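You operate a simulated robot arm through the tools that you are given. There is no shell and no other tool. Be economical: measure what you need, move in short steps, check, and stop when the job is done.

The job below is to be done with a simulated two-armed robot. You get a single attempt, and the scene is never put back.

TASK
Get the teal lamp shining and dim it with the white remote.
Fine: switch on the lamp side socket, the lamp's own switch and the remote's ON key; the remote goes in the bay marked LAMP after.

The check looks at the end state, three seconds after you hand in, the way a careful person would. Anything else that was tipped, shoved, dropped, spilled or broken makes it a failure.

THE ROBOT
Two 7-joint arms with fingered hands on one trunk, on a base that drives. Base frame: it is fixed to the floor where the robot stands at the start and does not move with it; the origin is under the middle of the robot, x ahead of it, y to its left, z up. Lengths are in cm, angles in rad, forces in N, time in s.
The left shoulder is at the start at [7.6, 17.4, 96.8], the right one opposite. With the tool pointing down near the work surface each hand reaches from about 34 to 76 cm from the robot's upright axis, wherever it stands, measured 20 degrees to its own side. Places, roughly: bay marked lamp [40, 20, 70]; dim key of the white remote [70, 20, 70]; lamp side switch [50, 0, 70]; on key of the white remote [70, 30, 70]; switch of the teal lamp [70, 10, 70]; teal lamp [70, 0, 80]; window side switch [40, 0, 70]. Payload 3.8 kg a hand.
The tool frame of a hand sits at the grasp point between the pads (the TCP): z along the fingers, y along the line on which they close. The tips reach 2.6 cm beyond it. The gripper opens to 13.2 cm. The gripper's body begins 7.3 cm behind the TCP. The gripper is a hand of 3 fingers: y runs from the thumb to the fingers, the wrist lies at [0, 0, -22.4] in the tool frame, and closing takes about 1.5 s.
Orientation is that of the tool frame in the base frame, as [roll, pitch, yaw] about the fixed x, y, z axes, in that order (R = Rz(yaw) Ry(pitch) Rx(roll)). With the fingers straight down and closing along the base's y, the tool's x points along the base's -x, its y along +y and its z along -z.

THE INTERFACE
- The arms move only by the tool move_arm. It takes "left_motion", "right_motion" or both (then of equal length, played together; a hand with none holds still); each is a list of rows, each an object of numbers (a shift or turn left out is 0, a gripper value left out holds the last): "dx", "dy", "dz": the shift along the tool's x, y, z in cm; "ax", "ay", "az": the turn, a rotation vector about the tool's x, y, z in rad; "grip": the opening, from 0 (shut) to 1 (fully open). In form: [{"dx": .., "dy": .., "dz": .., "ax": .., "ay": .., "az": .., "grip": ..}, ...]. A call has 1 to 10 rows; each row shifts and turns the commanded pose from where the row before left it, along the tool's axes as they then stand. Rows are played at 5 a second. More than 5 cm and 0.15 rad between two rows, or a gripper value outside its range, and nothing of the call is played. Where a pose cannot be reached the arm comes as near as it can. A force on the tool above 70 N (or 10 N above the force at the start of the call, whichever is more), or a blocked arm, ends the call early, and 0.2 s more pass. Each finger travels about 10.8 cm/s and halts on what it meets, pressing with about 25 N; the grip force reading is that of the motor and also rises with nothing between the fingers. The clock runs only during rows and for 0.2 s after the last one: add rows that do not move to give the fingers time. The reply holds the time, the measured pose of the TCP, the force on the tool along the base axes, the opening and the grip force, in the units named above and with some noise, with the torque about the TCP (base axes, N m) and any sound that the robot's microphone picked up.
- Cameras (640 x 400 px; columns grow to the right, rows downward): "scene" is now at [17.84, 2.25, 85.36]; the picture's right is [0.31, -0.95, 0.00], its down [-0.05, -0.02, -1.00] and it looks along [0.95, 0.31, -0.05] (base axes); focal length 214 px, centre (320, 200). "left" rides on the left gripper at [-6.2, 0.3, -9.2] in its tool frame; the picture's right is [-0.05, -1.00, 0.00], its down [0.83, -0.04, -0.56] and it looks along [0.55, -0.03, 0.83] (tool axes); focal length 230 px, centre (320, 200). "right" rides on the right gripper at [6.2, 0.3, -9.2] in its tool frame; the picture's right is [-0.05, 1.00, 0.00], its down [-0.83, -0.04, -0.56] and it looks along [-0.55, -0.03, 0.83] (tool axes); focal length 230 px, centre (320, 200). There is no depth. A picture from a camera that has moved, and an enlarged one, comes with that camera's place and axes in the base frame and with its lens. The place of the scene camera against the robot may be out by one fixed shift of up to 2.5 cm in any direction.
- grab_frame(camera): a new picture of that camera. No time passes.
- lift_body(by): slides the trunk up (or, below 0, down) by that many cm; the arms and the scene camera ride with it, the base frame stays. It gives what a move gives, with no picture.
- base_move(legs): drives the robot by 1 to 6 legs, each [ahead, left, turn to the left] in cm, cm and rad, along the robot's own axes; the way and the turn of a leg run together, so that a leg with both is an arc; at most 150 cm and 3.142 rad a leg. The arms and the cameras ride along, it lands a little off, and it stops where it bumps. It gives what a move gives.
- preshape(shape, hand): the hand has 3 fingers and takes this shape, open, in about a second: jaw (thumb against the fingers, like two jaws); tri (thumb and two fingers); tip (a fingertip pinch); poke (one finger out to press); point (the index stretched); flat (the hand flat); cup (the hand cupped); fist (a fist). The gripper value then closes the fingers along that shape, each until it touches; the sizes above hold for jaw. It gives what a move gives, with no picture.
- turn_head(pan, tilt): turns the head with the scene camera to pan (to the left, within 1.047 rad either way) and tilt (down, from -0.506 to 1.204), counted from straight ahead of the robot. It gives what a move gives.
- enlarge(camera, box): a new picture of the part [left, top, right, bottom] of that camera's present view, enlarged. No time passes.
- hand_in(): hands the job in; it is judged then, once.

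Go step by step. Nothing tells you exact positions but the pictures and the camera data: compare them with the known pose of the tool, close in by small moves and look again before you grip or let go. The budget is 120 turns and 88 pictures, counting those below and the enlarged ones. Unless the task says otherwise, let go and move clear before handing in, and close with one line.

The tools are called after "Call:" by a JSON object that holds its "op" and its "data". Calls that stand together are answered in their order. move_arm: Moves the arms, as the interface text tells. Its arguments: {"type":"object","properties":{"left_motion":{"type":"array"},"right_motion":{"type":"array"}},"required":[]} The other tools are called the same way: lift_body (by) slides the trunk up or down; preshape (shape, hand) gives the hand a shape; base_move (legs) drives the base; turn_head (pan, tilt) turns the head that bears the scene camera; grab_frame (camera) takes a picture; enlarge (camera, box) takes an enlarged picture of a part of a camera's view; hand_in () hands the job in.

At the start:

```text
clock: 0.0
left_eef_pos: [46.23, 25.76, 104.73]
left_ee_rot: [-3.141, 0.0, -3.139]
left_force: [-0.2, -0.2, -0.1]
left_torque: [0.01, -0.04, 0.04]
left_grip_width: 13.21
left_grasp_force: 0.1
left_shape: jaw
right_eef_pos: [36.69, -5.73, 94.23]
right_ee_rot: [-3.141, 0.002, 3.142]
right_force: [0.1, -0.5, 0.1]
right_torque: [-0.01, 0.01, 0.01]
right_grip_width: 13.19
right_grasp_force: 0.0
right_shape: jaw
trunk travel left (down, up): [-27.5, 20.7]
robot x, y, heading: [0.01, 0.1, -0.0]
head pan, tilt: [0.311, 0.054]
```

scene: 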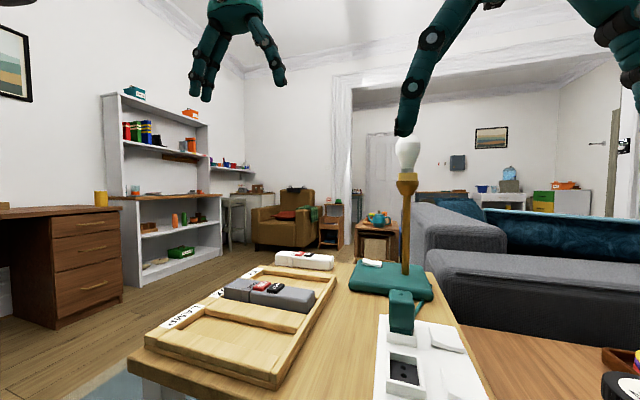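
right: 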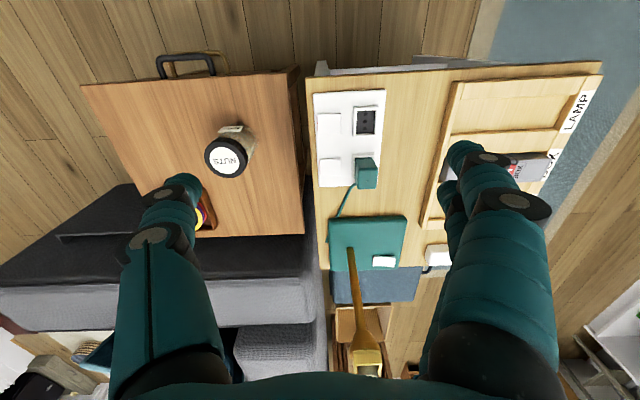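
left: 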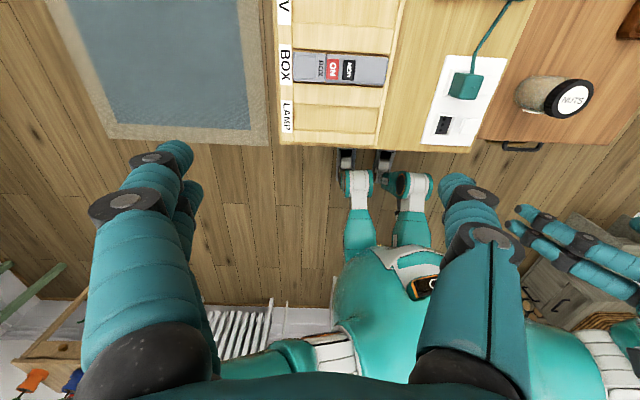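

I see a table with a remote rack (grey remote in the BOX bay, white remote further), a socket strip with switches, and the teal lamp base. I'll tilt the head down to view the table properly.

Call:
{"op": "turn_head", "data": {"pan": 0.15, "tilt": 0.6}}

Call:
{"op": "grab_frame", "data": {"camera": "scene"}}

Call:
{"op": "enlarge", "data": {"camera": "right", "box": [300, 60, 620, 280]}}

```text
clock: 1.0
left_eef_pos: [46.2, 25.84, 104.61]
left_ee_rot: [-3.142, 0.001, -3.14]
left_force: [0.0, -0.2, 0.4]
left_torque: [0.0, -0.01, 0.01]
left_grip_width: 13.16
left_grasp_force: 0.2
left_shape: jaw
right_eef_pos: [36.7, -5.78, 94.17]
right_ee_rot: [3.141, 0.002, -3.14]
right_force: [0.4, 0.0, 0.5]
right_torque: [0.01, -0.04, 0.02]
right_grip_width: 13.2
right_grasp_force: 0.1
right_shape: jaw
trunk travel left (down, up): [-27.5, 20.7]
robot x, y, heading: [-0.58, 0.5, 0.004]
head pan, tilt: [0.15, 0.6]
```

```text
84 pictures are left
camera scene: at [17.9, 0.78, 80.33], right [0.15, -0.99, 0.0], down [-0.56, -0.08, -0.83], along [0.82, 0.12, -0.56], focal length 214 px, centre (320, 200)
```

scene: 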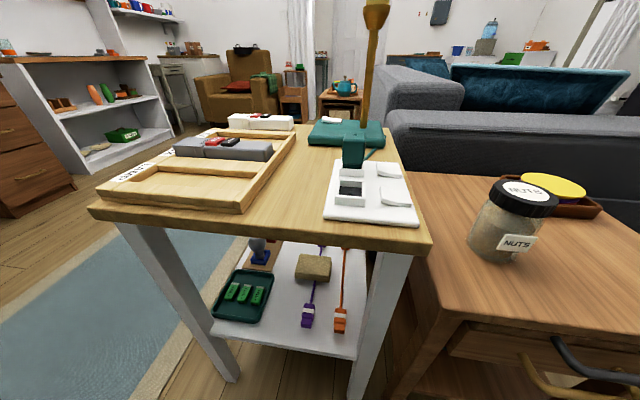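

```text
1.82 times, centred on (460, 170) of right
camera zoom: at [30.56, -5.42, 103.35], right [0.05, 1.0, 0.0], down [0.83, -0.04, 0.56], along [0.56, -0.03, -0.83], focal length 418 px, centre (66, 254)
```

zoom: 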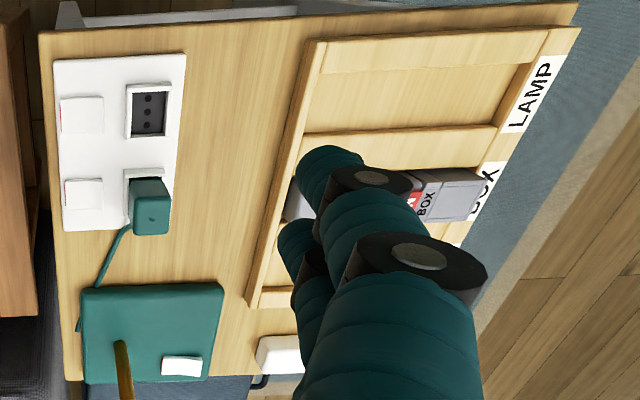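

The plug in the far (lamp side) socket belongs to the lamp. I'll zoom in on the key parts from the scene camera.

Call:
{"op": "enlarge", "data": {"camera": "scene", "box": [200, 100, 300, 162]}}

Call:
{"op": "enlarge", "data": {"camera": "scene", "box": [290, 105, 440, 230]}}

Call:
{"op": "lift_body", "data": {"by": 18}}

Call:
{"op": "grab_frame", "data": {"camera": "scene"}}

```text
6.40 times, centred on (250, 131) of scene
camera zoom: at [17.9, 0.78, 80.33], right [0.15, -0.99, 0.0], down [-0.56, -0.08, -0.83], along [0.82, 0.12, -0.56], focal length 1373 px, centre (768, 642)
```

zoom: 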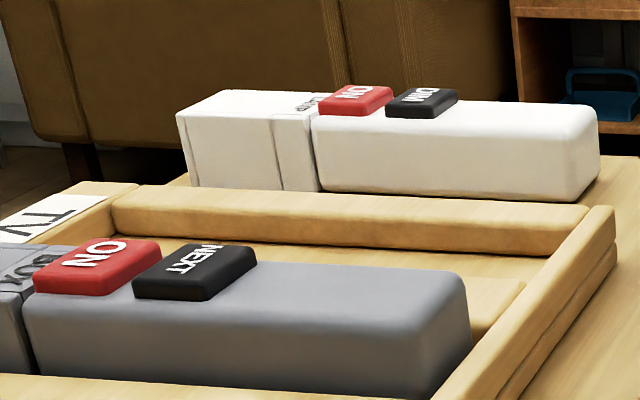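

```text
3.20 times, centred on (365, 168) of scene
camera zoom: at [17.9, 0.78, 80.33], right [0.15, -0.99, 0.0], down [-0.56, -0.08, -0.83], along [0.82, 0.12, -0.56], focal length 686 px, centre (176, 304)
```

zoom: 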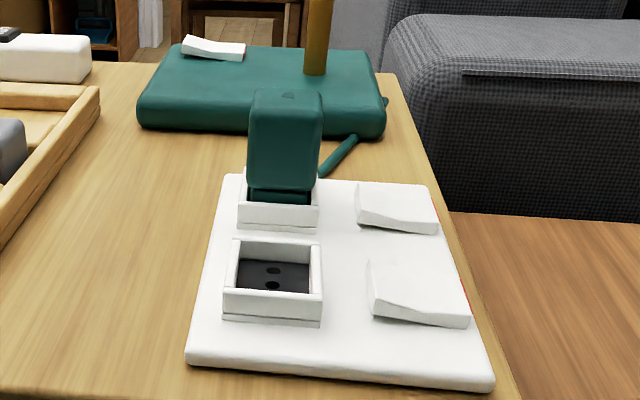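

```text
clock: 3.0
left_eef_pos: [46.32, 25.82, 122.5]
left_ee_rot: [3.141, -0.001, -3.142]
left_force: [0.2, 0.3, 0.1]
left_torque: [0.02, 0.01, 0.0]
left_grip_width: 13.18
left_grasp_force: 0.1
left_shape: jaw
right_eef_pos: [36.77, -5.81, 112.07]
right_ee_rot: [-3.141, 0.002, 3.141]
right_force: [0.6, 0.5, 0.4]
right_torque: [0.02, -0.01, 0.01]
right_grip_width: 13.19
right_grasp_force: 0.1
right_shape: jaw
trunk travel left (down, up): [-45.5, 2.7]
robot x, y, heading: [0.05, -0.45, -0.004]
head pan, tilt: [0.15, 0.6]
```

```text
80 pictures are left
camera scene: at [20.15, 0.78, 100.67], right [0.15, -0.99, 0.0], down [-0.56, -0.08, -0.82], along [0.82, 0.12, -0.57], focal length 214 px, centre (320, 200)
```

scene: 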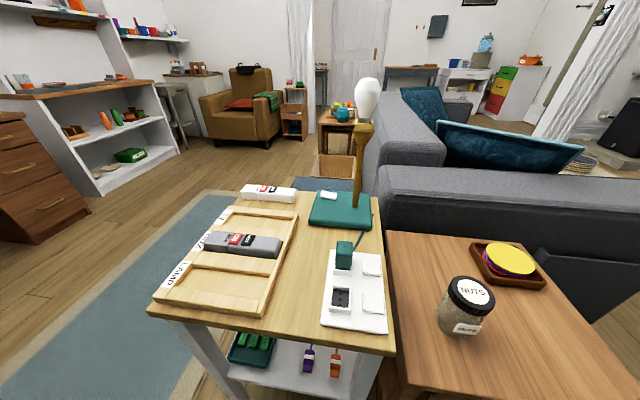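

The labels, remotes and rockers are all visible now. I'll zoom in on the rocker tilt and the remote keys.

Call:
{"op": "enlarge", "data": {"camera": "scene", "box": [315, 235, 395, 335]}}

Call:
{"op": "enlarge", "data": {"camera": "scene", "box": [230, 175, 390, 235]}}

Call:
{"op": "enlarge", "data": {"camera": "scene", "box": [140, 170, 310, 330]}}

Call:
{"op": "grab_frame", "data": {"camera": "right"}}

```text
4.00 times, centred on (355, 285) of scene
camera zoom: at [20.15, 0.78, 100.67], right [0.15, -0.99, 0.0], down [-0.56, -0.08, -0.82], along [0.82, 0.12, -0.57], focal length 858 px, centre (180, -140)
```

zoom: 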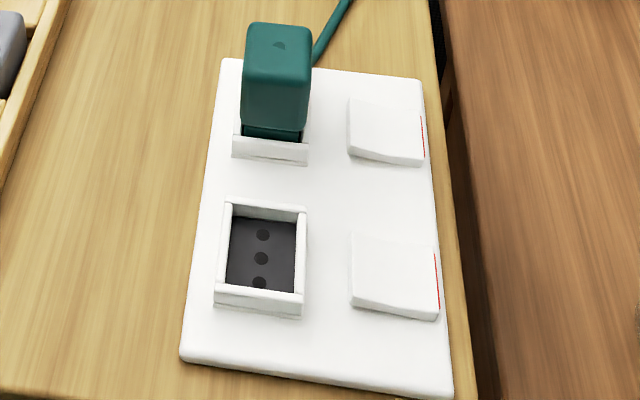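

```text
4.00 times, centred on (310, 205) of scene
camera zoom: at [20.15, 0.78, 100.67], right [0.15, -0.99, 0.0], down [-0.56, -0.08, -0.82], along [0.82, 0.12, -0.57], focal length 858 px, centre (360, 180)
```

zoom: 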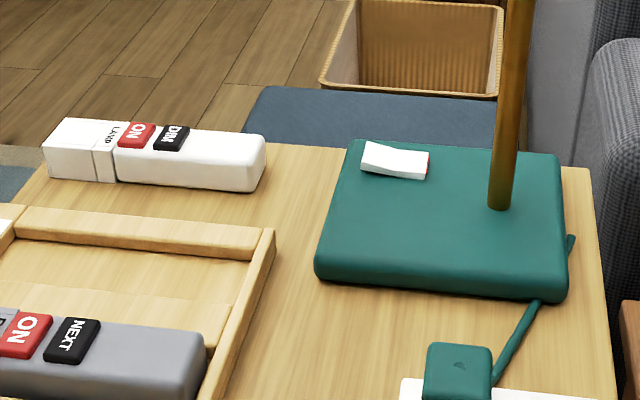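

```text
2.50 times, centred on (225, 250) of scene
camera zoom: at [20.15, 0.78, 100.67], right [0.15, -0.99, 0.0], down [-0.56, -0.08, -0.82], along [0.82, 0.12, -0.57], focal length 536 px, centre (558, 75)
```

zoom: 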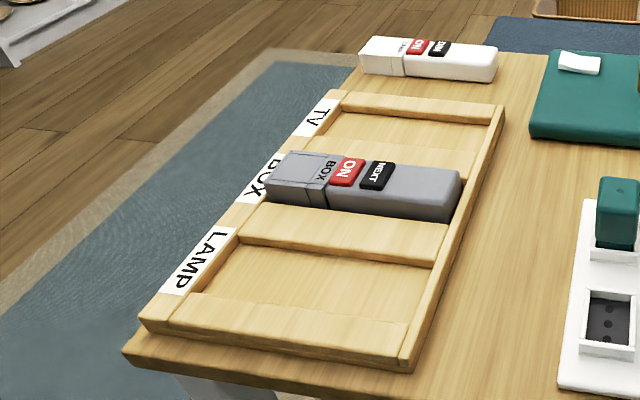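

```text
76 pictures are left
camera right: at [30.64, -5.41, 121.28], right [0.05, 1.0, 0.0], down [0.83, -0.04, 0.56], along [0.55, -0.03, -0.83], focal length 230 px, centre (320, 200)
```

right: 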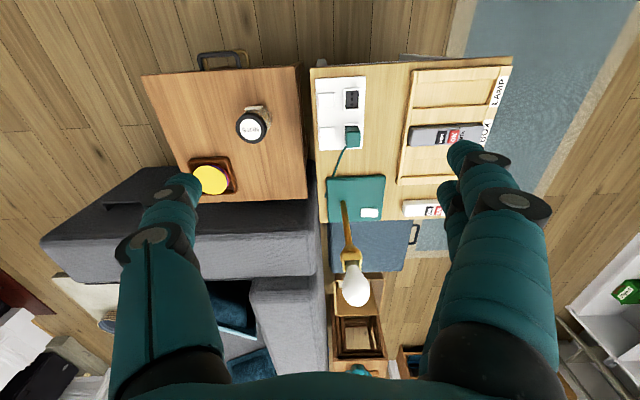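

Each rocker has a red mark at its -y end. I'll set both hands to poke while they are up high and look at the finger geometry.

Call:
{"op": "preshape", "data": {"shape": "poke", "hand": "right"}}

Call:
{"op": "preshape", "data": {"shape": "poke", "hand": "left"}}

Call:
{"op": "grab_frame", "data": {"camera": "right"}}

Call:
{"op": "grab_frame", "data": {"camera": "left"}}

```text
clock: 3.9
left_eef_pos: [46.07, 25.83, 122.7]
left_ee_rot: [-3.14, 0.001, -3.14]
left_force: [0.0, 1.0, -0.6]
left_torque: [0.02, 0.02, -0.01]
left_grip_width: 13.21
left_grasp_force: 0.0
left_shape: jaw
right_eef_pos: [36.77, -5.79, 112.27]
right_ee_rot: [3.141, 0.002, 3.14]
right_force: [0.1, 1.5, -0.5]
right_torque: [0.02, 0.02, -0.01]
right_grip_width: 0.0
right_grasp_force: 0.1
right_shape: poke
trunk travel left (down, up): [-45.5, 2.7]
robot x, y, heading: [-0.07, 0.08, -0.001]
head pan, tilt: [0.15, 0.6]
```

```text
clock: 4.8
left_eef_pos: [46.29, 25.97, 122.67]
left_ee_rot: [3.141, 0.001, -3.139]
left_force: [0.6, -0.3, -0.3]
left_torque: [0.03, 0.01, 0.0]
left_grip_width: 0.02
left_grasp_force: 0.0
left_shape: poke
right_eef_pos: [36.73, -5.82, 112.18]
right_ee_rot: [-3.141, 0.003, -3.14]
right_force: [0.9, 0.5, 0.0]
right_torque: [-0.02, 0.0, -0.01]
right_grip_width: 0.0
right_grasp_force: 0.1
right_shape: poke
trunk travel left (down, up): [-45.5, 2.7]
robot x, y, heading: [-0.37, -0.19, 0.001]
head pan, tilt: [0.15, 0.6]
```

```text
75 pictures are left
camera right: at [30.56, -5.42, 121.36], right [0.05, 1.0, 0.0], down [0.83, -0.04, 0.56], along [0.56, -0.03, -0.83], focal length 230 px, centre (320, 200)
```

right: 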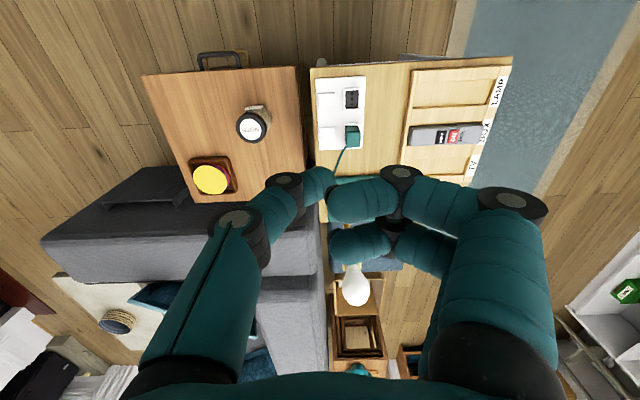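

```text
74 pictures are left
camera left: at [52.34, 26.16, 131.86], right [0.05, -1.0, 0.0], down [-0.83, -0.04, 0.56], along [-0.55, -0.03, -0.83], focal length 230 px, centre (320, 200)
```

left: 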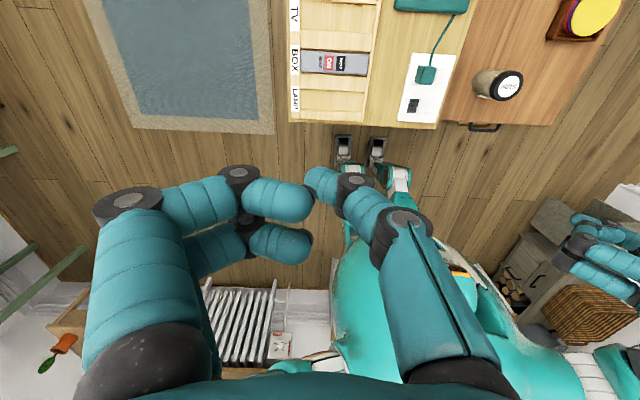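

The poke shape puts the thumb tip near the TCP axis, but I can't tell how low the other fingers sit. I'll check from the side with the head camera.

Call:
{"op": "turn_head", "data": {"pan": -0.1, "tilt": -0.4}}

Call:
{"op": "grab_frame", "data": {"camera": "scene"}}

```text
clock: 6.0
left_eef_pos: [46.16, 25.74, 122.55]
left_ee_rot: [-3.141, 0.0, -3.14]
left_force: [0.2, -0.7, -0.1]
left_torque: [0.01, 0.01, 0.02]
left_grip_width: 0.0
left_grasp_force: 0.1
left_shape: poke
right_eef_pos: [36.68, -5.77, 112.13]
right_ee_rot: [3.141, 0.001, -3.141]
right_force: [-0.7, -0.2, -0.5]
right_torque: [0.01, 0.0, -0.03]
right_grip_width: 0.01
right_grasp_force: 0.0
right_shape: poke
trunk travel left (down, up): [-45.5, 2.7]
robot x, y, heading: [-0.21, -0.01, 0.003]
head pan, tilt: [-0.099, -0.4]
```

```text
73 pictures are left
camera scene: at [18.66, -1.27, 109.52], right [-0.1, -1.0, 0.0], down [0.39, -0.04, -0.92], along [0.92, -0.09, 0.39], focal length 214 px, centre (320, 200)
```

scene: 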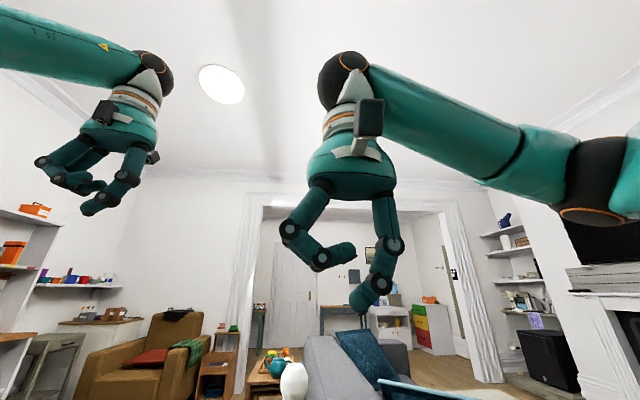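

Good: the poking thumb is clearly lowest, on the TCP axis, about 3 cm beyond it. I'll lower the trunk and look at the switches up close with the right hand.

Call:
{"op": "lift_body", "data": {"by": -18}}

Call:
{"op": "turn_head", "data": {"pan": 0.0, "tilt": 0.6}}

Call:
{"op": "move_arm", "data": {"right_motion": [{"dz": 3}, {"dz": 3}, {"dz": 2}, {}]}}

Call:
{"op": "enlarge", "data": {"camera": "right", "box": [220, 0, 480, 180]}}

Call:
{"op": "enlarge", "data": {"camera": "scene", "box": [220, 80, 440, 230]}}

```text
clock: 8.0
left_eef_pos: [46.15, 25.82, 104.56]
left_ee_rot: [-3.141, 0.001, -3.14]
left_force: [-0.1, 0.1, 0.5]
left_torque: [0.02, -0.01, 0.04]
left_grip_width: 0.0
left_grasp_force: 0.0
left_shape: poke
right_eef_pos: [36.6, -5.82, 94.14]
right_ee_rot: [3.142, 0.002, 3.141]
right_force: [1.1, -0.8, 0.1]
right_torque: [0.01, 0.0, 0.01]
right_grip_width: 0.02
right_grasp_force: 0.1
right_shape: poke
trunk travel left (down, up): [-27.5, 20.7]
robot x, y, heading: [0.12, -0.11, -0.001]
head pan, tilt: [-0.099, -0.4]
```

```text
clock: 9.3
left_eef_pos: [46.25, 25.84, 104.58]
left_ee_rot: [-3.14, 0.001, -3.139]
left_force: [-0.5, 0.9, -0.3]
left_torque: [0.0, -0.01, 0.01]
left_grip_width: 0.0
left_grasp_force: 0.1
left_shape: poke
right_eef_pos: [36.75, -5.93, 94.15]
right_ee_rot: [3.142, 0.002, -3.141]
right_force: [0.1, -0.1, 0.0]
right_torque: [-0.04, -0.01, 0.01]
right_grip_width: 0.01
right_grasp_force: 0.1
right_shape: poke
trunk travel left (down, up): [-27.5, 20.7]
robot x, y, heading: [-0.13, 0.52, -0.001]
head pan, tilt: [0.0, 0.6]
```

```text
clock: 10.3
left_eef_pos: [46.24, 25.81, 104.6]
left_ee_rot: [3.142, 0.0, -3.141]
left_force: [0.4, 0.5, 0.2]
left_torque: [0.0, -0.01, -0.03]
left_grip_width: 0.01
left_grasp_force: 0.0
left_shape: poke
right_eef_pos: [36.68, -5.97, 86.01]
right_ee_rot: [3.142, 0.002, -3.14]
right_force: [0.9, 0.3, 0.3]
right_torque: [0.01, 0.04, 0.02]
right_grip_width: 0.0
right_grasp_force: 0.0
right_shape: poke
trunk travel left (down, up): [-27.5, 20.7]
robot x, y, heading: [-0.12, 0.2, 0.002]
head pan, tilt: [0.0, 0.6]
```

```text
2.22 times, centred on (350, 90) of right
camera zoom: at [30.52, -5.6, 95.29], right [0.05, 1.0, 0.0], down [0.83, -0.04, 0.56], along [0.56, -0.03, -0.83], focal length 511 px, centre (253, 444)
```

zoom: 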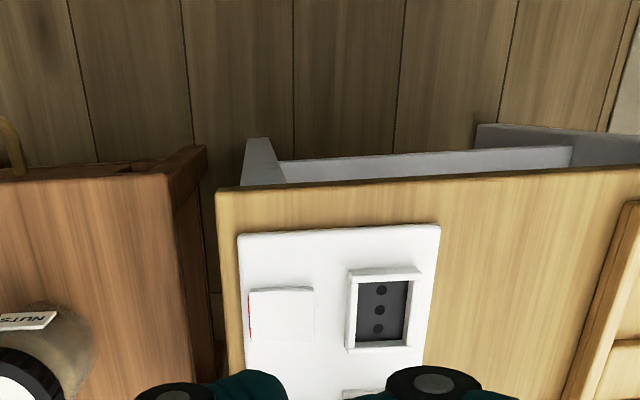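

```text
2.67 times, centred on (330, 155) of scene
camera zoom: at [17.99, -0.54, 80.33], right [0.0, -1.0, 0.0], down [-0.56, 0.0, -0.83], along [0.83, 0.0, -0.56], focal length 572 px, centre (293, 320)
```

zoom: 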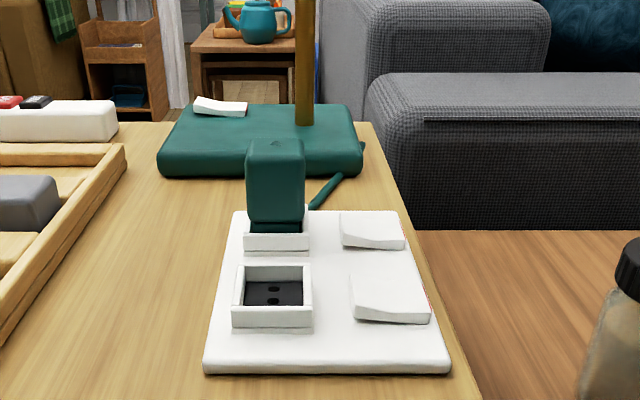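

I'll magnify the rockers to see which end is raised.

Call:
{"op": "enlarge", "data": {"camera": "scene", "box": [342, 155, 387, 205]}}

Call:
{"op": "enlarge", "data": {"camera": "scene", "box": [280, 110, 330, 135]}}

```text
8.00 times, centred on (364, 180) of scene
camera zoom: at [17.99, -0.54, 80.33], right [0.0, -1.0, 0.0], down [-0.56, 0.0, -0.83], along [0.83, 0.0, -0.56], focal length 1716 px, centre (-36, 360)
```

zoom: 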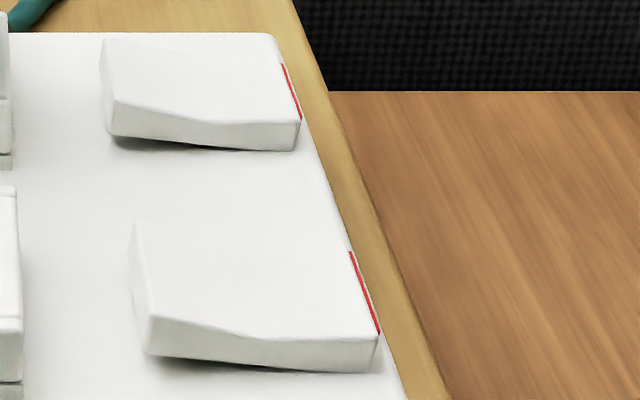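

```text
12.80 times, centred on (305, 122) of scene
camera zoom: at [17.99, -0.54, 80.33], right [0.0, -1.0, 0.0], down [-0.56, 0.0, -0.83], along [0.83, 0.0, -0.56], focal length 2745 px, centre (512, 1192)
```

zoom: 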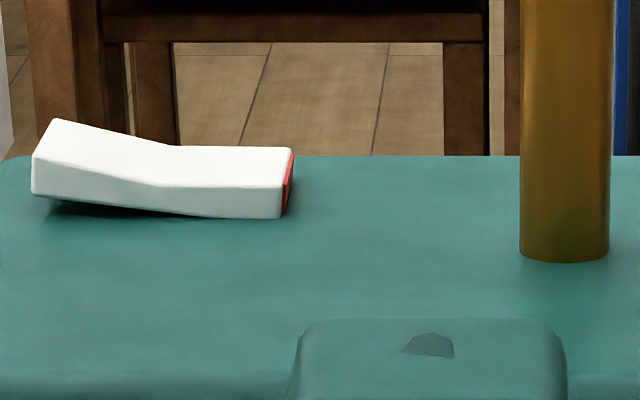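

All three rockers are red-end-down (off), so each needs a press on its raised +y end. I'll yaw the right hand 90° so the curled fingers stay clear of the plug.

Call:
{"op": "move_arm", "data": {"right_motion": [{"az": -0.145}, {"az": -0.145}, {"az": -0.145}, {"az": -0.145}, {"az": -0.145}, {"az": -0.145}, {"az": -0.145}, {"az": -0.145}, {"az": -0.145}, {"az": -0.145}]}}

Call:
{"op": "move_arm", "data": {"right_motion": [{"az": -0.121}, {"dy": -3}, {"dy": -3}, {"dy": -3, "dx": -1}, {}]}}

Call:
{"op": "grab_frame", "data": {"camera": "right"}}

Call:
{"op": "grab_frame", "data": {"camera": "scene"}}

```text
clock: 12.5
left_eef_pos: [46.19, 25.79, 104.68]
left_ee_rot: [-3.14, -0.001, -3.14]
left_force: [-0.4, -0.3, 0.2]
left_torque: [-0.03, 0.01, 0.0]
left_grip_width: 0.0
left_grasp_force: 0.0
left_shape: poke
right_eef_pos: [36.65, -5.93, 86.16]
right_ee_rot: [-3.139, 0.002, -1.69]
right_force: [0.4, -0.2, 0.5]
right_torque: [0.01, 0.0, 0.02]
right_grip_width: 0.01
right_grasp_force: 0.0
right_shape: poke
trunk travel left (down, up): [-27.5, 20.7]
robot x, y, heading: [-0.07, -0.21, 0.005]
head pan, tilt: [0.0, 0.6]
```

```text
clock: 13.7
left_eef_pos: [46.27, 25.84, 104.71]
left_ee_rot: [-3.14, 0.0, -3.141]
left_force: [0.5, -0.5, 0.1]
left_torque: [-0.01, 0.01, -0.04]
left_grip_width: 0.0
left_grasp_force: 0.0
left_shape: poke
right_eef_pos: [45.67, -4.88, 86.15]
right_ee_rot: [-3.138, 0.001, -1.57]
right_force: [0.3, 0.1, -0.3]
right_torque: [-0.03, -0.04, -0.01]
right_grip_width: 0.01
right_grasp_force: 0.2
right_shape: poke
trunk travel left (down, up): [-27.5, 20.7]
robot x, y, heading: [0.08, -0.03, -0.005]
head pan, tilt: [0.0, 0.6]
```

```text
68 pictures are left
camera right: at [45.47, -11.08, 95.34], right [-1.0, 0.05, 0.0], down [0.04, 0.83, 0.56], along [0.03, 0.55, -0.83], focal length 230 px, centre (320, 200)
```

right: 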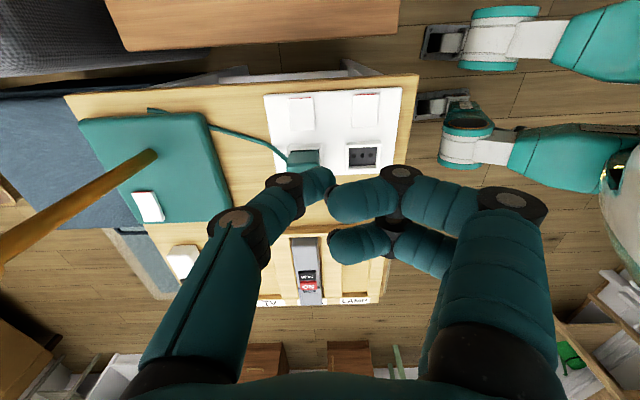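

```text
67 pictures are left
camera scene: at [17.98, -0.55, 80.33], right [0.0, -1.0, 0.0], down [-0.56, 0.0, -0.83], along [0.83, 0.0, -0.56], focal length 214 px, centre (320, 200)
```

scene: 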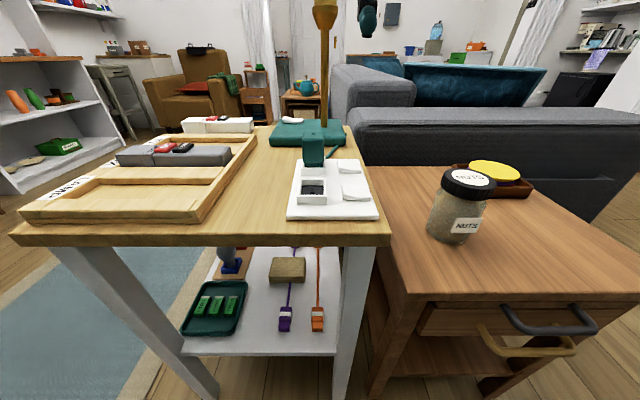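

I'll descend to about 4 cm above the rocker and compare the tip position.

Call:
{"op": "move_arm", "data": {"right_motion": [{"dy": -1.3, "dx": -0.4, "dz": 3}, {"dz": 3}, {"dz": 2}, {}]}}

Call:
{"op": "enlarge", "data": {"camera": "right", "box": [220, 50, 460, 230]}}

Call:
{"op": "enlarge", "data": {"camera": "scene", "box": [270, 70, 430, 230]}}

```text
clock: 14.7
left_eef_pos: [46.2, 25.85, 104.56]
left_ee_rot: [3.142, 0.001, -3.139]
left_force: [0.3, 0.2, 0.3]
left_torque: [-0.03, 0.03, -0.02]
left_grip_width: 0.0
left_grasp_force: 0.0
left_shape: poke
right_eef_pos: [47.19, -4.62, 78.37]
right_ee_rot: [-3.138, -0.001, -1.572]
right_force: [0.7, 0.3, 0.7]
right_torque: [-0.01, -0.02, -0.03]
right_grip_width: 0.0
right_grasp_force: 0.0
right_shape: poke
trunk travel left (down, up): [-27.5, 20.7]
robot x, y, heading: [0.16, 0.32, -0.001]
head pan, tilt: [0.0, 0.6]
```

```text
2.22 times, centred on (340, 140) of right
camera zoom: at [46.83, -10.7, 87.5], right [-1.0, 0.05, 0.0], down [0.04, 0.83, 0.56], along [0.03, 0.55, -0.83], focal length 511 px, centre (276, 333)
```

zoom: 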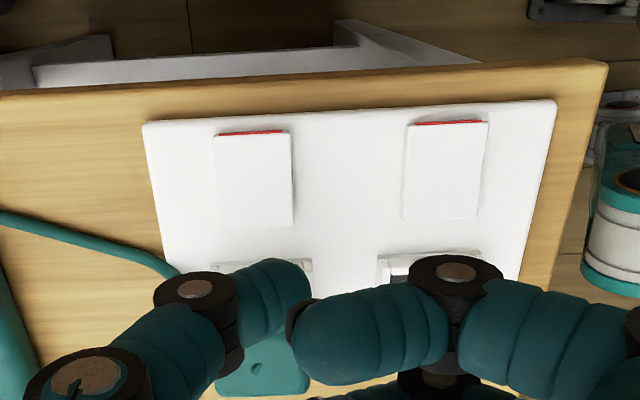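

```text
2.50 times, centred on (350, 150) of scene
camera zoom: at [17.99, -0.54, 80.33], right [0.0, -1.0, 0.0], down [-0.56, 0.0, -0.83], along [0.83, 0.0, -0.56], focal length 536 px, centre (245, 325)
```

zoom: 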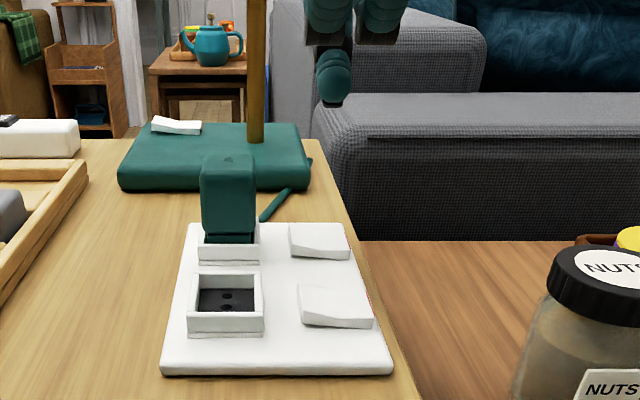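

Estimates put the rocker at x≈47.9, y −6.8 to −3.6, top at z≈70. I'll align over its +y half and descend slowly.

Call:
{"op": "move_arm", "data": {"right_motion": [{"dy": -0.6, "dx": -0.3}, {"dz": 2}, {"dz": 1.5}, {"dz": 0.7}, {}]}}

Call:
{"op": "grab_frame", "data": {"camera": "right"}}

Call:
{"op": "enlarge", "data": {"camera": "scene", "box": [300, 110, 400, 210]}}

```text
clock: 15.9
left_eef_pos: [46.18, 25.79, 104.65]
left_ee_rot: [-3.142, -0.001, -3.14]
left_force: [0.5, 0.2, -0.5]
left_torque: [0.04, 0.0, -0.01]
left_grip_width: 0.0
left_grasp_force: 0.2
left_shape: poke
right_eef_pos: [47.8, -4.07, 74.02]
right_ee_rot: [-3.139, 0.0, -1.572]
right_force: [0.3, -0.2, -0.3]
right_torque: [-0.03, 0.01, -0.01]
right_grip_width: 0.0
right_grasp_force: 0.0
right_shape: poke
trunk travel left (down, up): [-27.5, 20.7]
robot x, y, heading: [0.17, -0.08, 0.001]
head pan, tilt: [0.0, 0.6]
```

```text
64 pictures are left
camera right: at [47.51, -10.25, 83.19], right [-1.0, 0.05, 0.0], down [0.04, 0.83, 0.56], along [0.03, 0.55, -0.83], focal length 230 px, centre (320, 200)
```

right: 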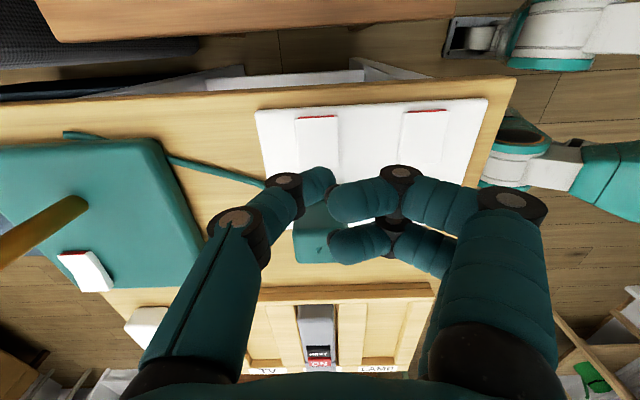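

```text
4.00 times, centred on (350, 160) of scene
camera zoom: at [17.99, -0.54, 80.32], right [0.0, -1.0, 0.0], down [-0.56, 0.0, -0.83], along [0.83, 0.0, -0.56], focal length 858 px, centre (200, 360)
```

zoom: 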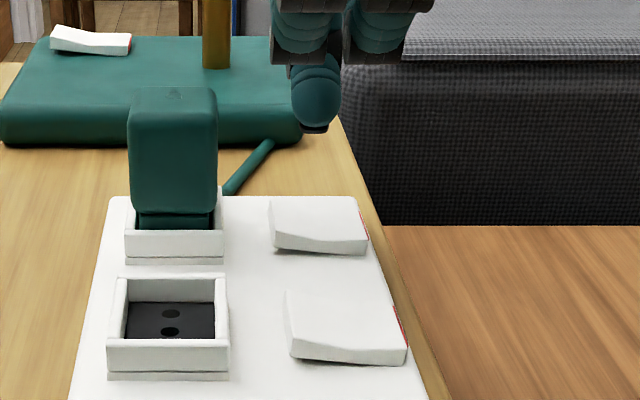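

The rocker's raised end appears at y≈−3.0 and the top at z≈68.5, so I'll shift 0.4 cm to +y and press down gently.

Call:
{"op": "move_arm", "data": {"right_motion": [{"dx": -0.4}, {"dz": 1}, {"dz": 0.7}, {"dz": 0.5}, {"dz": 0.4}, {"dz": 0.4}, {}]}}

Call:
{"op": "grab_frame", "data": {"camera": "right"}}

Call:
{"op": "enlarge", "data": {"camera": "scene", "box": [300, 110, 400, 210]}}

```text
clock: 17.5
left_eef_pos: [46.21, 25.82, 104.55]
left_ee_rot: [3.141, 0.0, -3.139]
left_force: [-0.1, 0.2, -0.4]
left_torque: [-0.01, 0.01, -0.05]
left_grip_width: 0.0
left_grasp_force: 0.1
left_shape: poke
right_eef_pos: [47.68, -3.64, 71.09]
right_ee_rot: [-3.14, -0.001, -1.571]
right_force: [0.4, -0.4, -0.3]
right_torque: [-0.02, 0.01, -0.03]
right_grip_width: 0.0
right_grasp_force: 0.0
right_shape: poke
trunk travel left (down, up): [-27.5, 20.7]
robot x, y, heading: [-0.03, 0.06, -0.005]
head pan, tilt: [0.0, 0.6]
```

```text
62 pictures are left
camera right: at [47.35, -9.77, 80.27], right [-1.0, 0.05, 0.0], down [0.04, 0.83, 0.56], along [0.03, 0.55, -0.83], focal length 230 px, centre (320, 200)
```

right: 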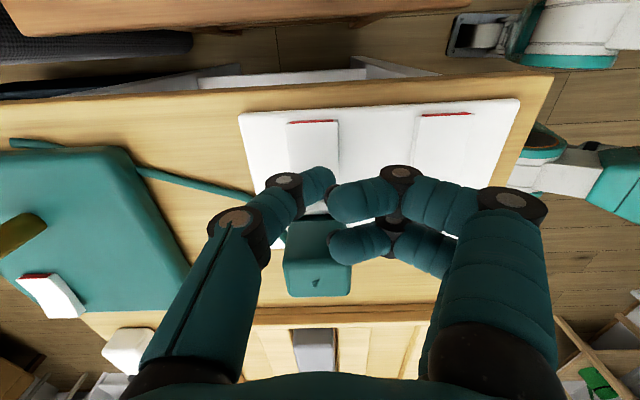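

```text
4.00 times, centred on (350, 160) of scene
camera zoom: at [18.0, -0.54, 80.32], right [0.0, -1.0, 0.0], down [-0.56, 0.0, -0.83], along [0.83, 0.0, -0.56], focal length 858 px, centre (200, 360)
```

zoom: 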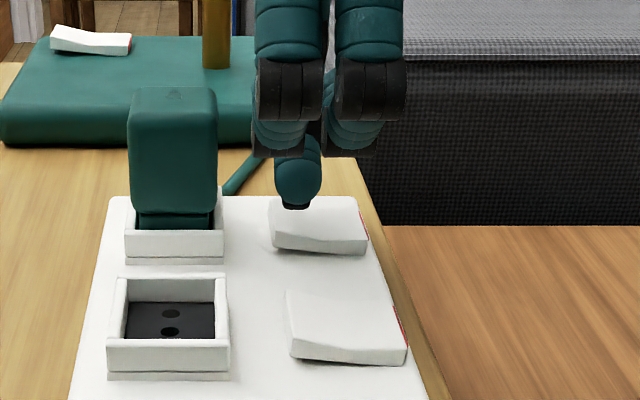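

The tip is right over the raised end and not touching yet. I'll continue down.

Call:
{"op": "move_arm", "data": {"right_motion": [{"dz": 0.3}, {"dz": 0.3}, {"dz": 0.3}, {}]}}

Call:
{"op": "enlarge", "data": {"camera": "scene", "box": [300, 110, 400, 210]}}

```text
clock: 18.5
left_eef_pos: [46.23, 25.78, 104.67]
left_ee_rot: [3.14, 0.0, -3.139]
left_force: [-0.7, -0.4, -0.9]
left_torque: [0.04, -0.01, -0.05]
left_grip_width: 0.01
left_grasp_force: 0.1
left_shape: poke
right_eef_pos: [47.73, -3.52, 70.41]
right_ee_rot: [-3.137, -0.001, -1.572]
right_force: [2.4, 0.8, 14.1]
right_torque: [-0.04, -0.01, 0.03]
right_grip_width: 0.01
right_grasp_force: 0.0
right_shape: poke
trunk travel left (down, up): [-27.5, 20.7]
robot x, y, heading: [0.28, 0.19, -0.001]
head pan, tilt: [0.0, 0.6]
```

```text
4.00 times, centred on (350, 160) of scene
camera zoom: at [17.96, -0.53, 80.34], right [0.0, -1.0, 0.0], down [-0.56, 0.0, -0.83], along [0.83, 0.0, -0.56], focal length 858 px, centre (200, 360)
```

zoom: 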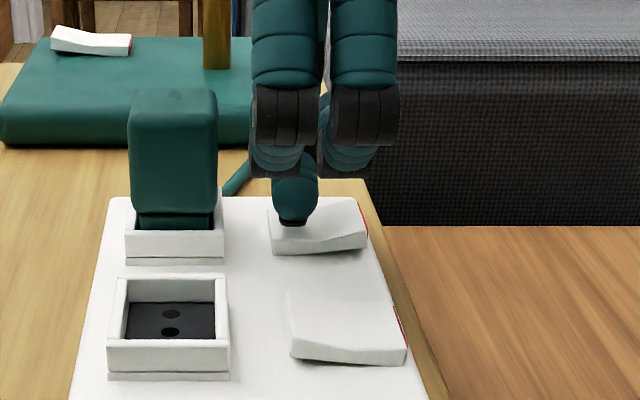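

The rocker seems to have flipped, with 14 N of contact force. I'll lift and verify.

Call:
{"op": "move_arm", "data": {"right_motion": [{"dz": -2}, {"dz": -3}, {"dz": -3}, {"dz": -3}, {"dz": -3}, {}]}}

Call:
{"op": "enlarge", "data": {"camera": "scene", "box": [300, 110, 400, 210]}}

Call:
{"op": "grab_frame", "data": {"camera": "right"}}

```text
clock: 19.9
left_eef_pos: [46.21, 25.88, 104.65]
left_ee_rot: [3.142, 0.0, -3.14]
left_force: [-0.3, -0.2, 0.3]
left_torque: [0.02, 0.01, -0.02]
left_grip_width: 0.01
left_grasp_force: 0.0
left_shape: poke
right_eef_pos: [47.75, -3.87, 84.21]
right_ee_rot: [-3.141, -0.001, -1.571]
right_force: [0.6, 0.4, -0.8]
right_torque: [0.01, 0.0, 0.01]
right_grip_width: 0.02
right_grasp_force: 0.2
right_shape: poke
trunk travel left (down, up): [-27.5, 20.7]
robot x, y, heading: [0.07, -0.04, -0.001]
head pan, tilt: [0.0, 0.6]
```

```text
4.00 times, centred on (350, 160) of scene
camera zoom: at [18.0, -0.54, 80.32], right [0.0, -1.0, 0.0], down [-0.56, 0.0, -0.83], along [0.83, 0.0, -0.56], focal length 858 px, centre (200, 360)
```

zoom: 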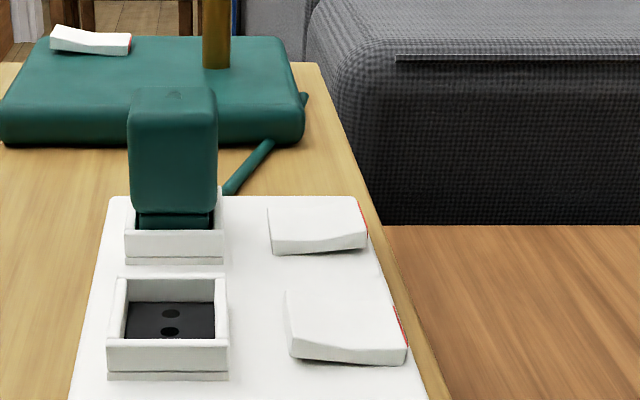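

```text
58 pictures are left
camera right: at [47.49, -9.91, 93.26], right [-1.0, 0.05, 0.0], down [0.04, 0.83, 0.55], along [0.03, 0.55, -0.83], focal length 230 px, centre (320, 200)
```

right: 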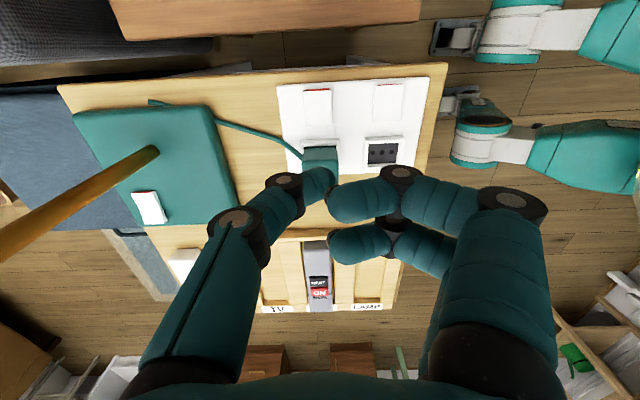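

The lamp side socket is on. Next I'll clear the right hand and turn the left one (yaw −90°, tilted so the wrist leans to +y away from the bulb) for the lamp's switch near (69, 5, 71).

Call:
{"op": "move_arm", "data": {"left_motion": [{"az": -0.145}, {"az": -0.145}, {"az": -0.145}, {"az": -0.145}, {"az": -0.145}, {"az": -0.145}, {"az": -0.145}, {"az": -0.145}, {"az": -0.145}, {"az": -0.145}], "right_motion": [{"dz": -4}, {"dz": -4}, {"dz": -4}, {"dy": 4}, {"dy": 4}, {"dy": 4, "dx": 3}, {"dx": 4}, {"dx": 4}, {}, {}]}}

Call:
{"op": "move_arm", "data": {"left_motion": [{"az": -0.121}, {"ay": 0.14}, {"ay": 0.14}, {"ay": 0.14}, {"dy": -4}, {"dy": -4}, {"dy": -4}, {"dy": -4}, {"dy": -3}, {}]}}

Call:
{"op": "grab_frame", "data": {"camera": "left"}}

Call:
{"op": "grab_frame", "data": {"camera": "scene"}}

```text
clock: 22.1
left_eef_pos: [46.29, 25.74, 104.54]
left_ee_rot: [-3.142, 0.0, -1.688]
left_force: [0.4, 0.5, -0.4]
left_torque: [-0.03, -0.02, 0.01]
left_grip_width: 0.0
left_grasp_force: 0.1
left_shape: poke
right_eef_pos: [35.9, -14.78, 96.23]
right_ee_rot: [-3.14, 0.001, -1.569]
right_force: [0.6, 0.4, 0.5]
right_torque: [0.0, 0.02, 0.0]
right_grip_width: 0.01
right_grasp_force: 0.1
right_shape: poke
trunk travel left (down, up): [-27.5, 20.7]
robot x, y, heading: [0.15, 0.02, -0.003]
head pan, tilt: [0.0, 0.6]
```

```text
clock: 24.3
left_eef_pos: [65.08, 25.44, 104.41]
left_ee_rot: [-3.14, -0.419, -1.572]
left_force: [-0.6, -0.2, 0.7]
left_torque: [-0.02, 0.0, 0.01]
left_grip_width: 0.0
left_grasp_force: 0.1
left_shape: poke
right_eef_pos: [35.89, -14.59, 96.3]
right_ee_rot: [-3.139, -0.001, -1.569]
right_force: [-0.2, -0.1, -0.4]
right_torque: [-0.05, 0.02, 0.0]
right_grip_width: 0.01
right_grasp_force: 0.1
right_shape: poke
trunk travel left (down, up): [-27.5, 20.7]
robot x, y, heading: [0.07, 0.1, 0.0]
head pan, tilt: [0.0, 0.6]
```

```text
57 pictures are left
camera left: at [64.7, 34.86, 110.33], right [1.0, 0.05, -0.02], down [0.04, -0.53, 0.85], along [0.03, -0.85, -0.53], focal length 230 px, centre (320, 200)
```

left: 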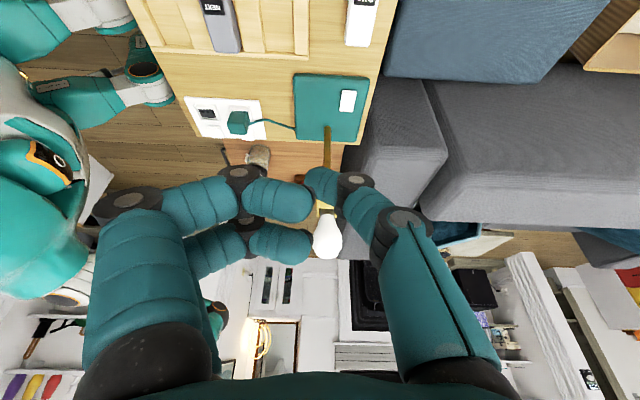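

```text
56 pictures are left
camera scene: at [17.98, -0.51, 80.33], right [0.0, -1.0, 0.0], down [-0.56, 0.0, -0.83], along [0.83, 0.0, -0.56], focal length 214 px, centre (320, 200)
```

scene: 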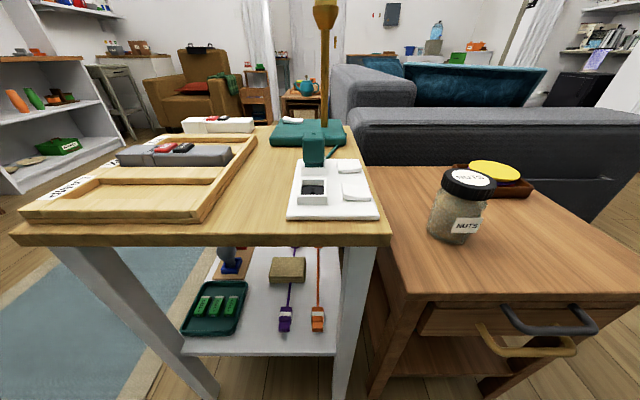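

The switch is at about (70, 6–8, 71) from here. I'll move closer, staying on the +y side of the pole.

Call:
{"op": "move_arm", "data": {"left_motion": [{"dy": -3.5}, {"dx": 2, "dz": 4}, {"dx": 2, "dz": 4.2}, {"dx": 2, "dz": 4.2}, {"dx": 1.9, "dz": 4.3}, {}]}}

Call:
{"op": "turn_head", "data": {"pan": 0.15, "tilt": 0.2}}

Call:
{"op": "grab_frame", "data": {"camera": "left"}}

Call:
{"op": "grab_frame", "data": {"camera": "scene"}}

```text
clock: 25.7
left_eef_pos: [66.39, 11.72, 92.57]
left_ee_rot: [-3.14, -0.42, -1.571]
left_force: [-0.3, 0.1, 0.8]
left_torque: [0.03, -0.02, -0.03]
left_grip_width: 0.01
left_grasp_force: 0.0
left_shape: poke
left hand out of reach, approached as far as the arm can: row 1
right_eef_pos: [35.87, -14.65, 96.27]
right_ee_rot: [-3.141, 0.0, -1.571]
right_force: [0.2, 0.0, 0.9]
right_torque: [0.02, 0.03, -0.02]
right_grip_width: 0.0
right_grasp_force: 0.1
right_shape: poke
trunk travel left (down, up): [-27.5, 20.7]
robot x, y, heading: [0.19, -0.03, 0.001]
head pan, tilt: [0.0, 0.6]
```

```text
clock: 26.6
left_eef_pos: [66.2, 11.76, 92.6]
left_ee_rot: [3.14, -0.42, -1.57]
left_force: [0.1, -0.5, 0.4]
left_torque: [0.01, 0.04, 0.03]
left_grip_width: 0.02
left_grasp_force: 0.0
left_shape: poke
right_eef_pos: [35.89, -14.61, 96.3]
right_ee_rot: [-3.139, -0.002, -1.57]
right_force: [0.7, -0.5, -0.2]
right_torque: [-0.05, -0.01, 0.02]
right_grip_width: 0.01
right_grasp_force: 0.1
right_shape: poke
trunk travel left (down, up): [-27.5, 20.7]
robot x, y, heading: [0.17, -0.13, 0.0]
head pan, tilt: [0.15, 0.201]
```

```text
55 pictures are left
camera left: at [65.97, 21.14, 98.46], right [1.0, 0.05, -0.02], down [0.04, -0.53, 0.85], along [0.03, -0.85, -0.53], focal length 230 px, centre (320, 200)
```

left: 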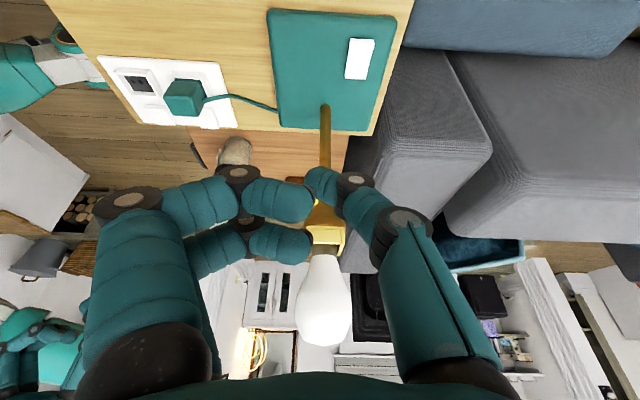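

```text
54 pictures are left
camera scene: at [18.37, 0.85, 83.99], right [0.15, -0.99, 0.0], down [-0.2, -0.03, -0.98], along [0.97, 0.15, -0.2], focal length 214 px, centre (320, 200)
```

scene: 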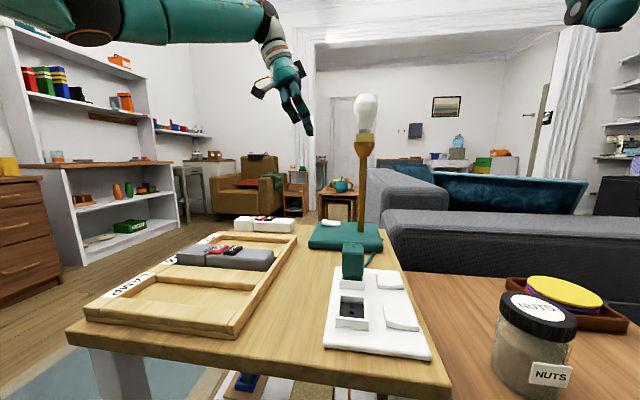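

The arm's x reach is limited at this height. I'll lower first, then extend in x.

Call:
{"op": "move_arm", "data": {"left_motion": [{"dx": -0.6, "dz": 3.2}, {"dx": -0.6, "dz": 3.3}, {"dx": -0.7, "dz": 3.3}, {"dx": -0.7, "dz": 2.3}, {"dy": -2}, {"dy": -2}, {}]}}

Call:
{"op": "grab_frame", "data": {"camera": "left"}}

Call:
{"op": "enlarge", "data": {"camera": "scene", "box": [260, 140, 400, 260]}}

```text
clock: 28.2
left_eef_pos: [70.1, 9.13, 80.29]
left_ee_rot: [-3.141, -0.421, -1.57]
left_force: [0.5, -0.2, 0.9]
left_torque: [-0.02, 0.0, 0.0]
left_grip_width: 0.0
left_grasp_force: 0.0
left_shape: poke
right_eef_pos: [35.88, -14.69, 96.18]
right_ee_rot: [-3.138, 0.001, -1.572]
right_force: [-0.6, 0.2, -0.9]
right_torque: [0.01, 0.01, -0.03]
right_grip_width: 0.01
right_grasp_force: 0.1
right_shape: poke
trunk travel left (down, up): [-27.5, 20.7]
robot x, y, heading: [-0.28, -0.04, -0.0]
head pan, tilt: [0.15, 0.201]
```

```text
53 pictures are left
camera left: at [69.74, 18.45, 86.21], right [1.0, 0.05, -0.02], down [0.04, -0.53, 0.85], along [0.03, -0.85, -0.53], focal length 230 px, centre (320, 200)
```

left: 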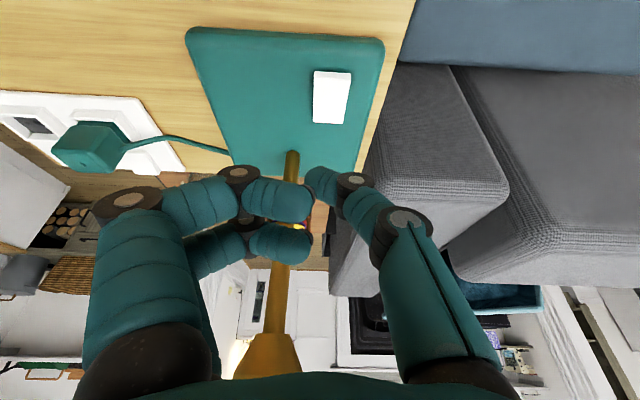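

```text
3.33 times, centred on (330, 200) of scene
camera zoom: at [18.36, 0.87, 84.0], right [0.15, -0.99, 0.0], down [-0.2, -0.03, -0.98], along [0.97, 0.15, -0.2], focal length 715 px, centre (287, 200)
```

zoom: 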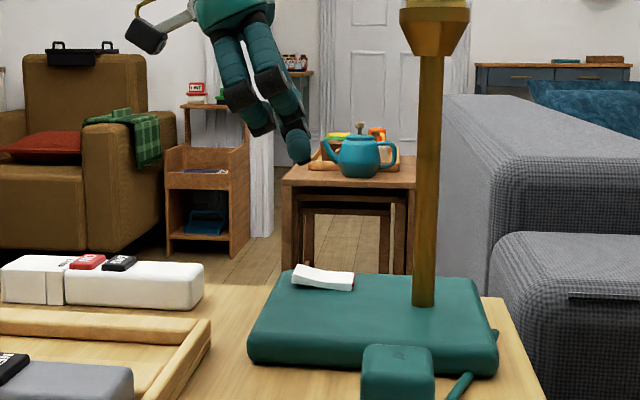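

The tip lines up nicely with the raised end (y≈7.7, x≈71, z≈69.5). I'll go down most of the way.

Call:
{"op": "move_arm", "data": {"left_motion": [{"dy": -0.9}, {"dx": -0.8, "dz": 2.2}, {"dx": -0.8, "dz": 2.2}, {"dx": -0.7, "dz": 1.7}, {}]}}

Call:
{"op": "enlarge", "data": {"camera": "left", "box": [220, 40, 440, 240]}}

Call:
{"op": "enlarge", "data": {"camera": "scene", "box": [290, 180, 390, 250]}}

```text
clock: 29.4
left_eef_pos: [71.02, 8.76, 73.82]
left_ee_rot: [3.141, -0.421, -1.569]
left_force: [-0.7, -0.6, 0.0]
left_torque: [0.03, 0.01, 0.02]
left_grip_width: 0.0
left_grasp_force: 0.0
left_shape: poke
right_eef_pos: [35.8, -14.77, 96.22]
right_ee_rot: [-3.139, 0.0, -1.573]
right_force: [0.0, -1.0, -0.9]
right_torque: [0.01, -0.02, -0.01]
right_grip_width: 0.01
right_grasp_force: 0.0
right_shape: poke
trunk travel left (down, up): [-27.5, 20.7]
robot x, y, heading: [0.03, -0.09, 0.001]
head pan, tilt: [0.15, 0.201]
```

```text
2.00 times, centred on (330, 140) of left
camera zoom: at [70.66, 18.06, 79.81], right [1.0, 0.05, -0.02], down [0.04, -0.53, 0.85], along [0.03, -0.85, -0.53], focal length 460 px, centre (300, 320)
```

zoom: 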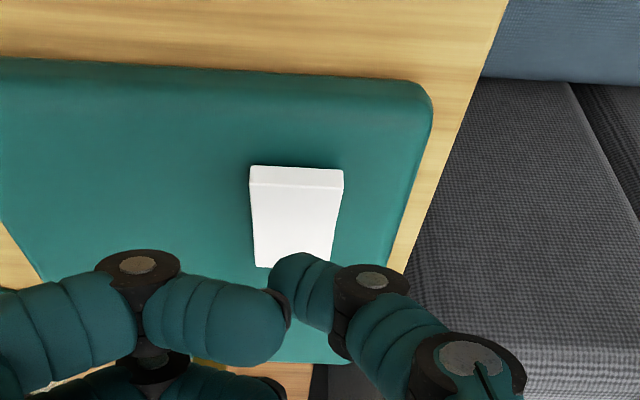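

```text
5.71 times, centred on (340, 215) of scene
camera zoom: at [18.37, 0.85, 84.0], right [0.15, -0.99, 0.0], down [-0.2, -0.03, -0.98], along [0.97, 0.15, -0.2], focal length 1226 px, centre (206, 114)
```

zoom: 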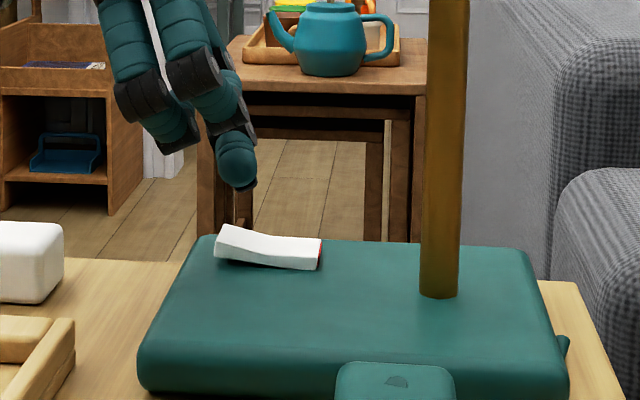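

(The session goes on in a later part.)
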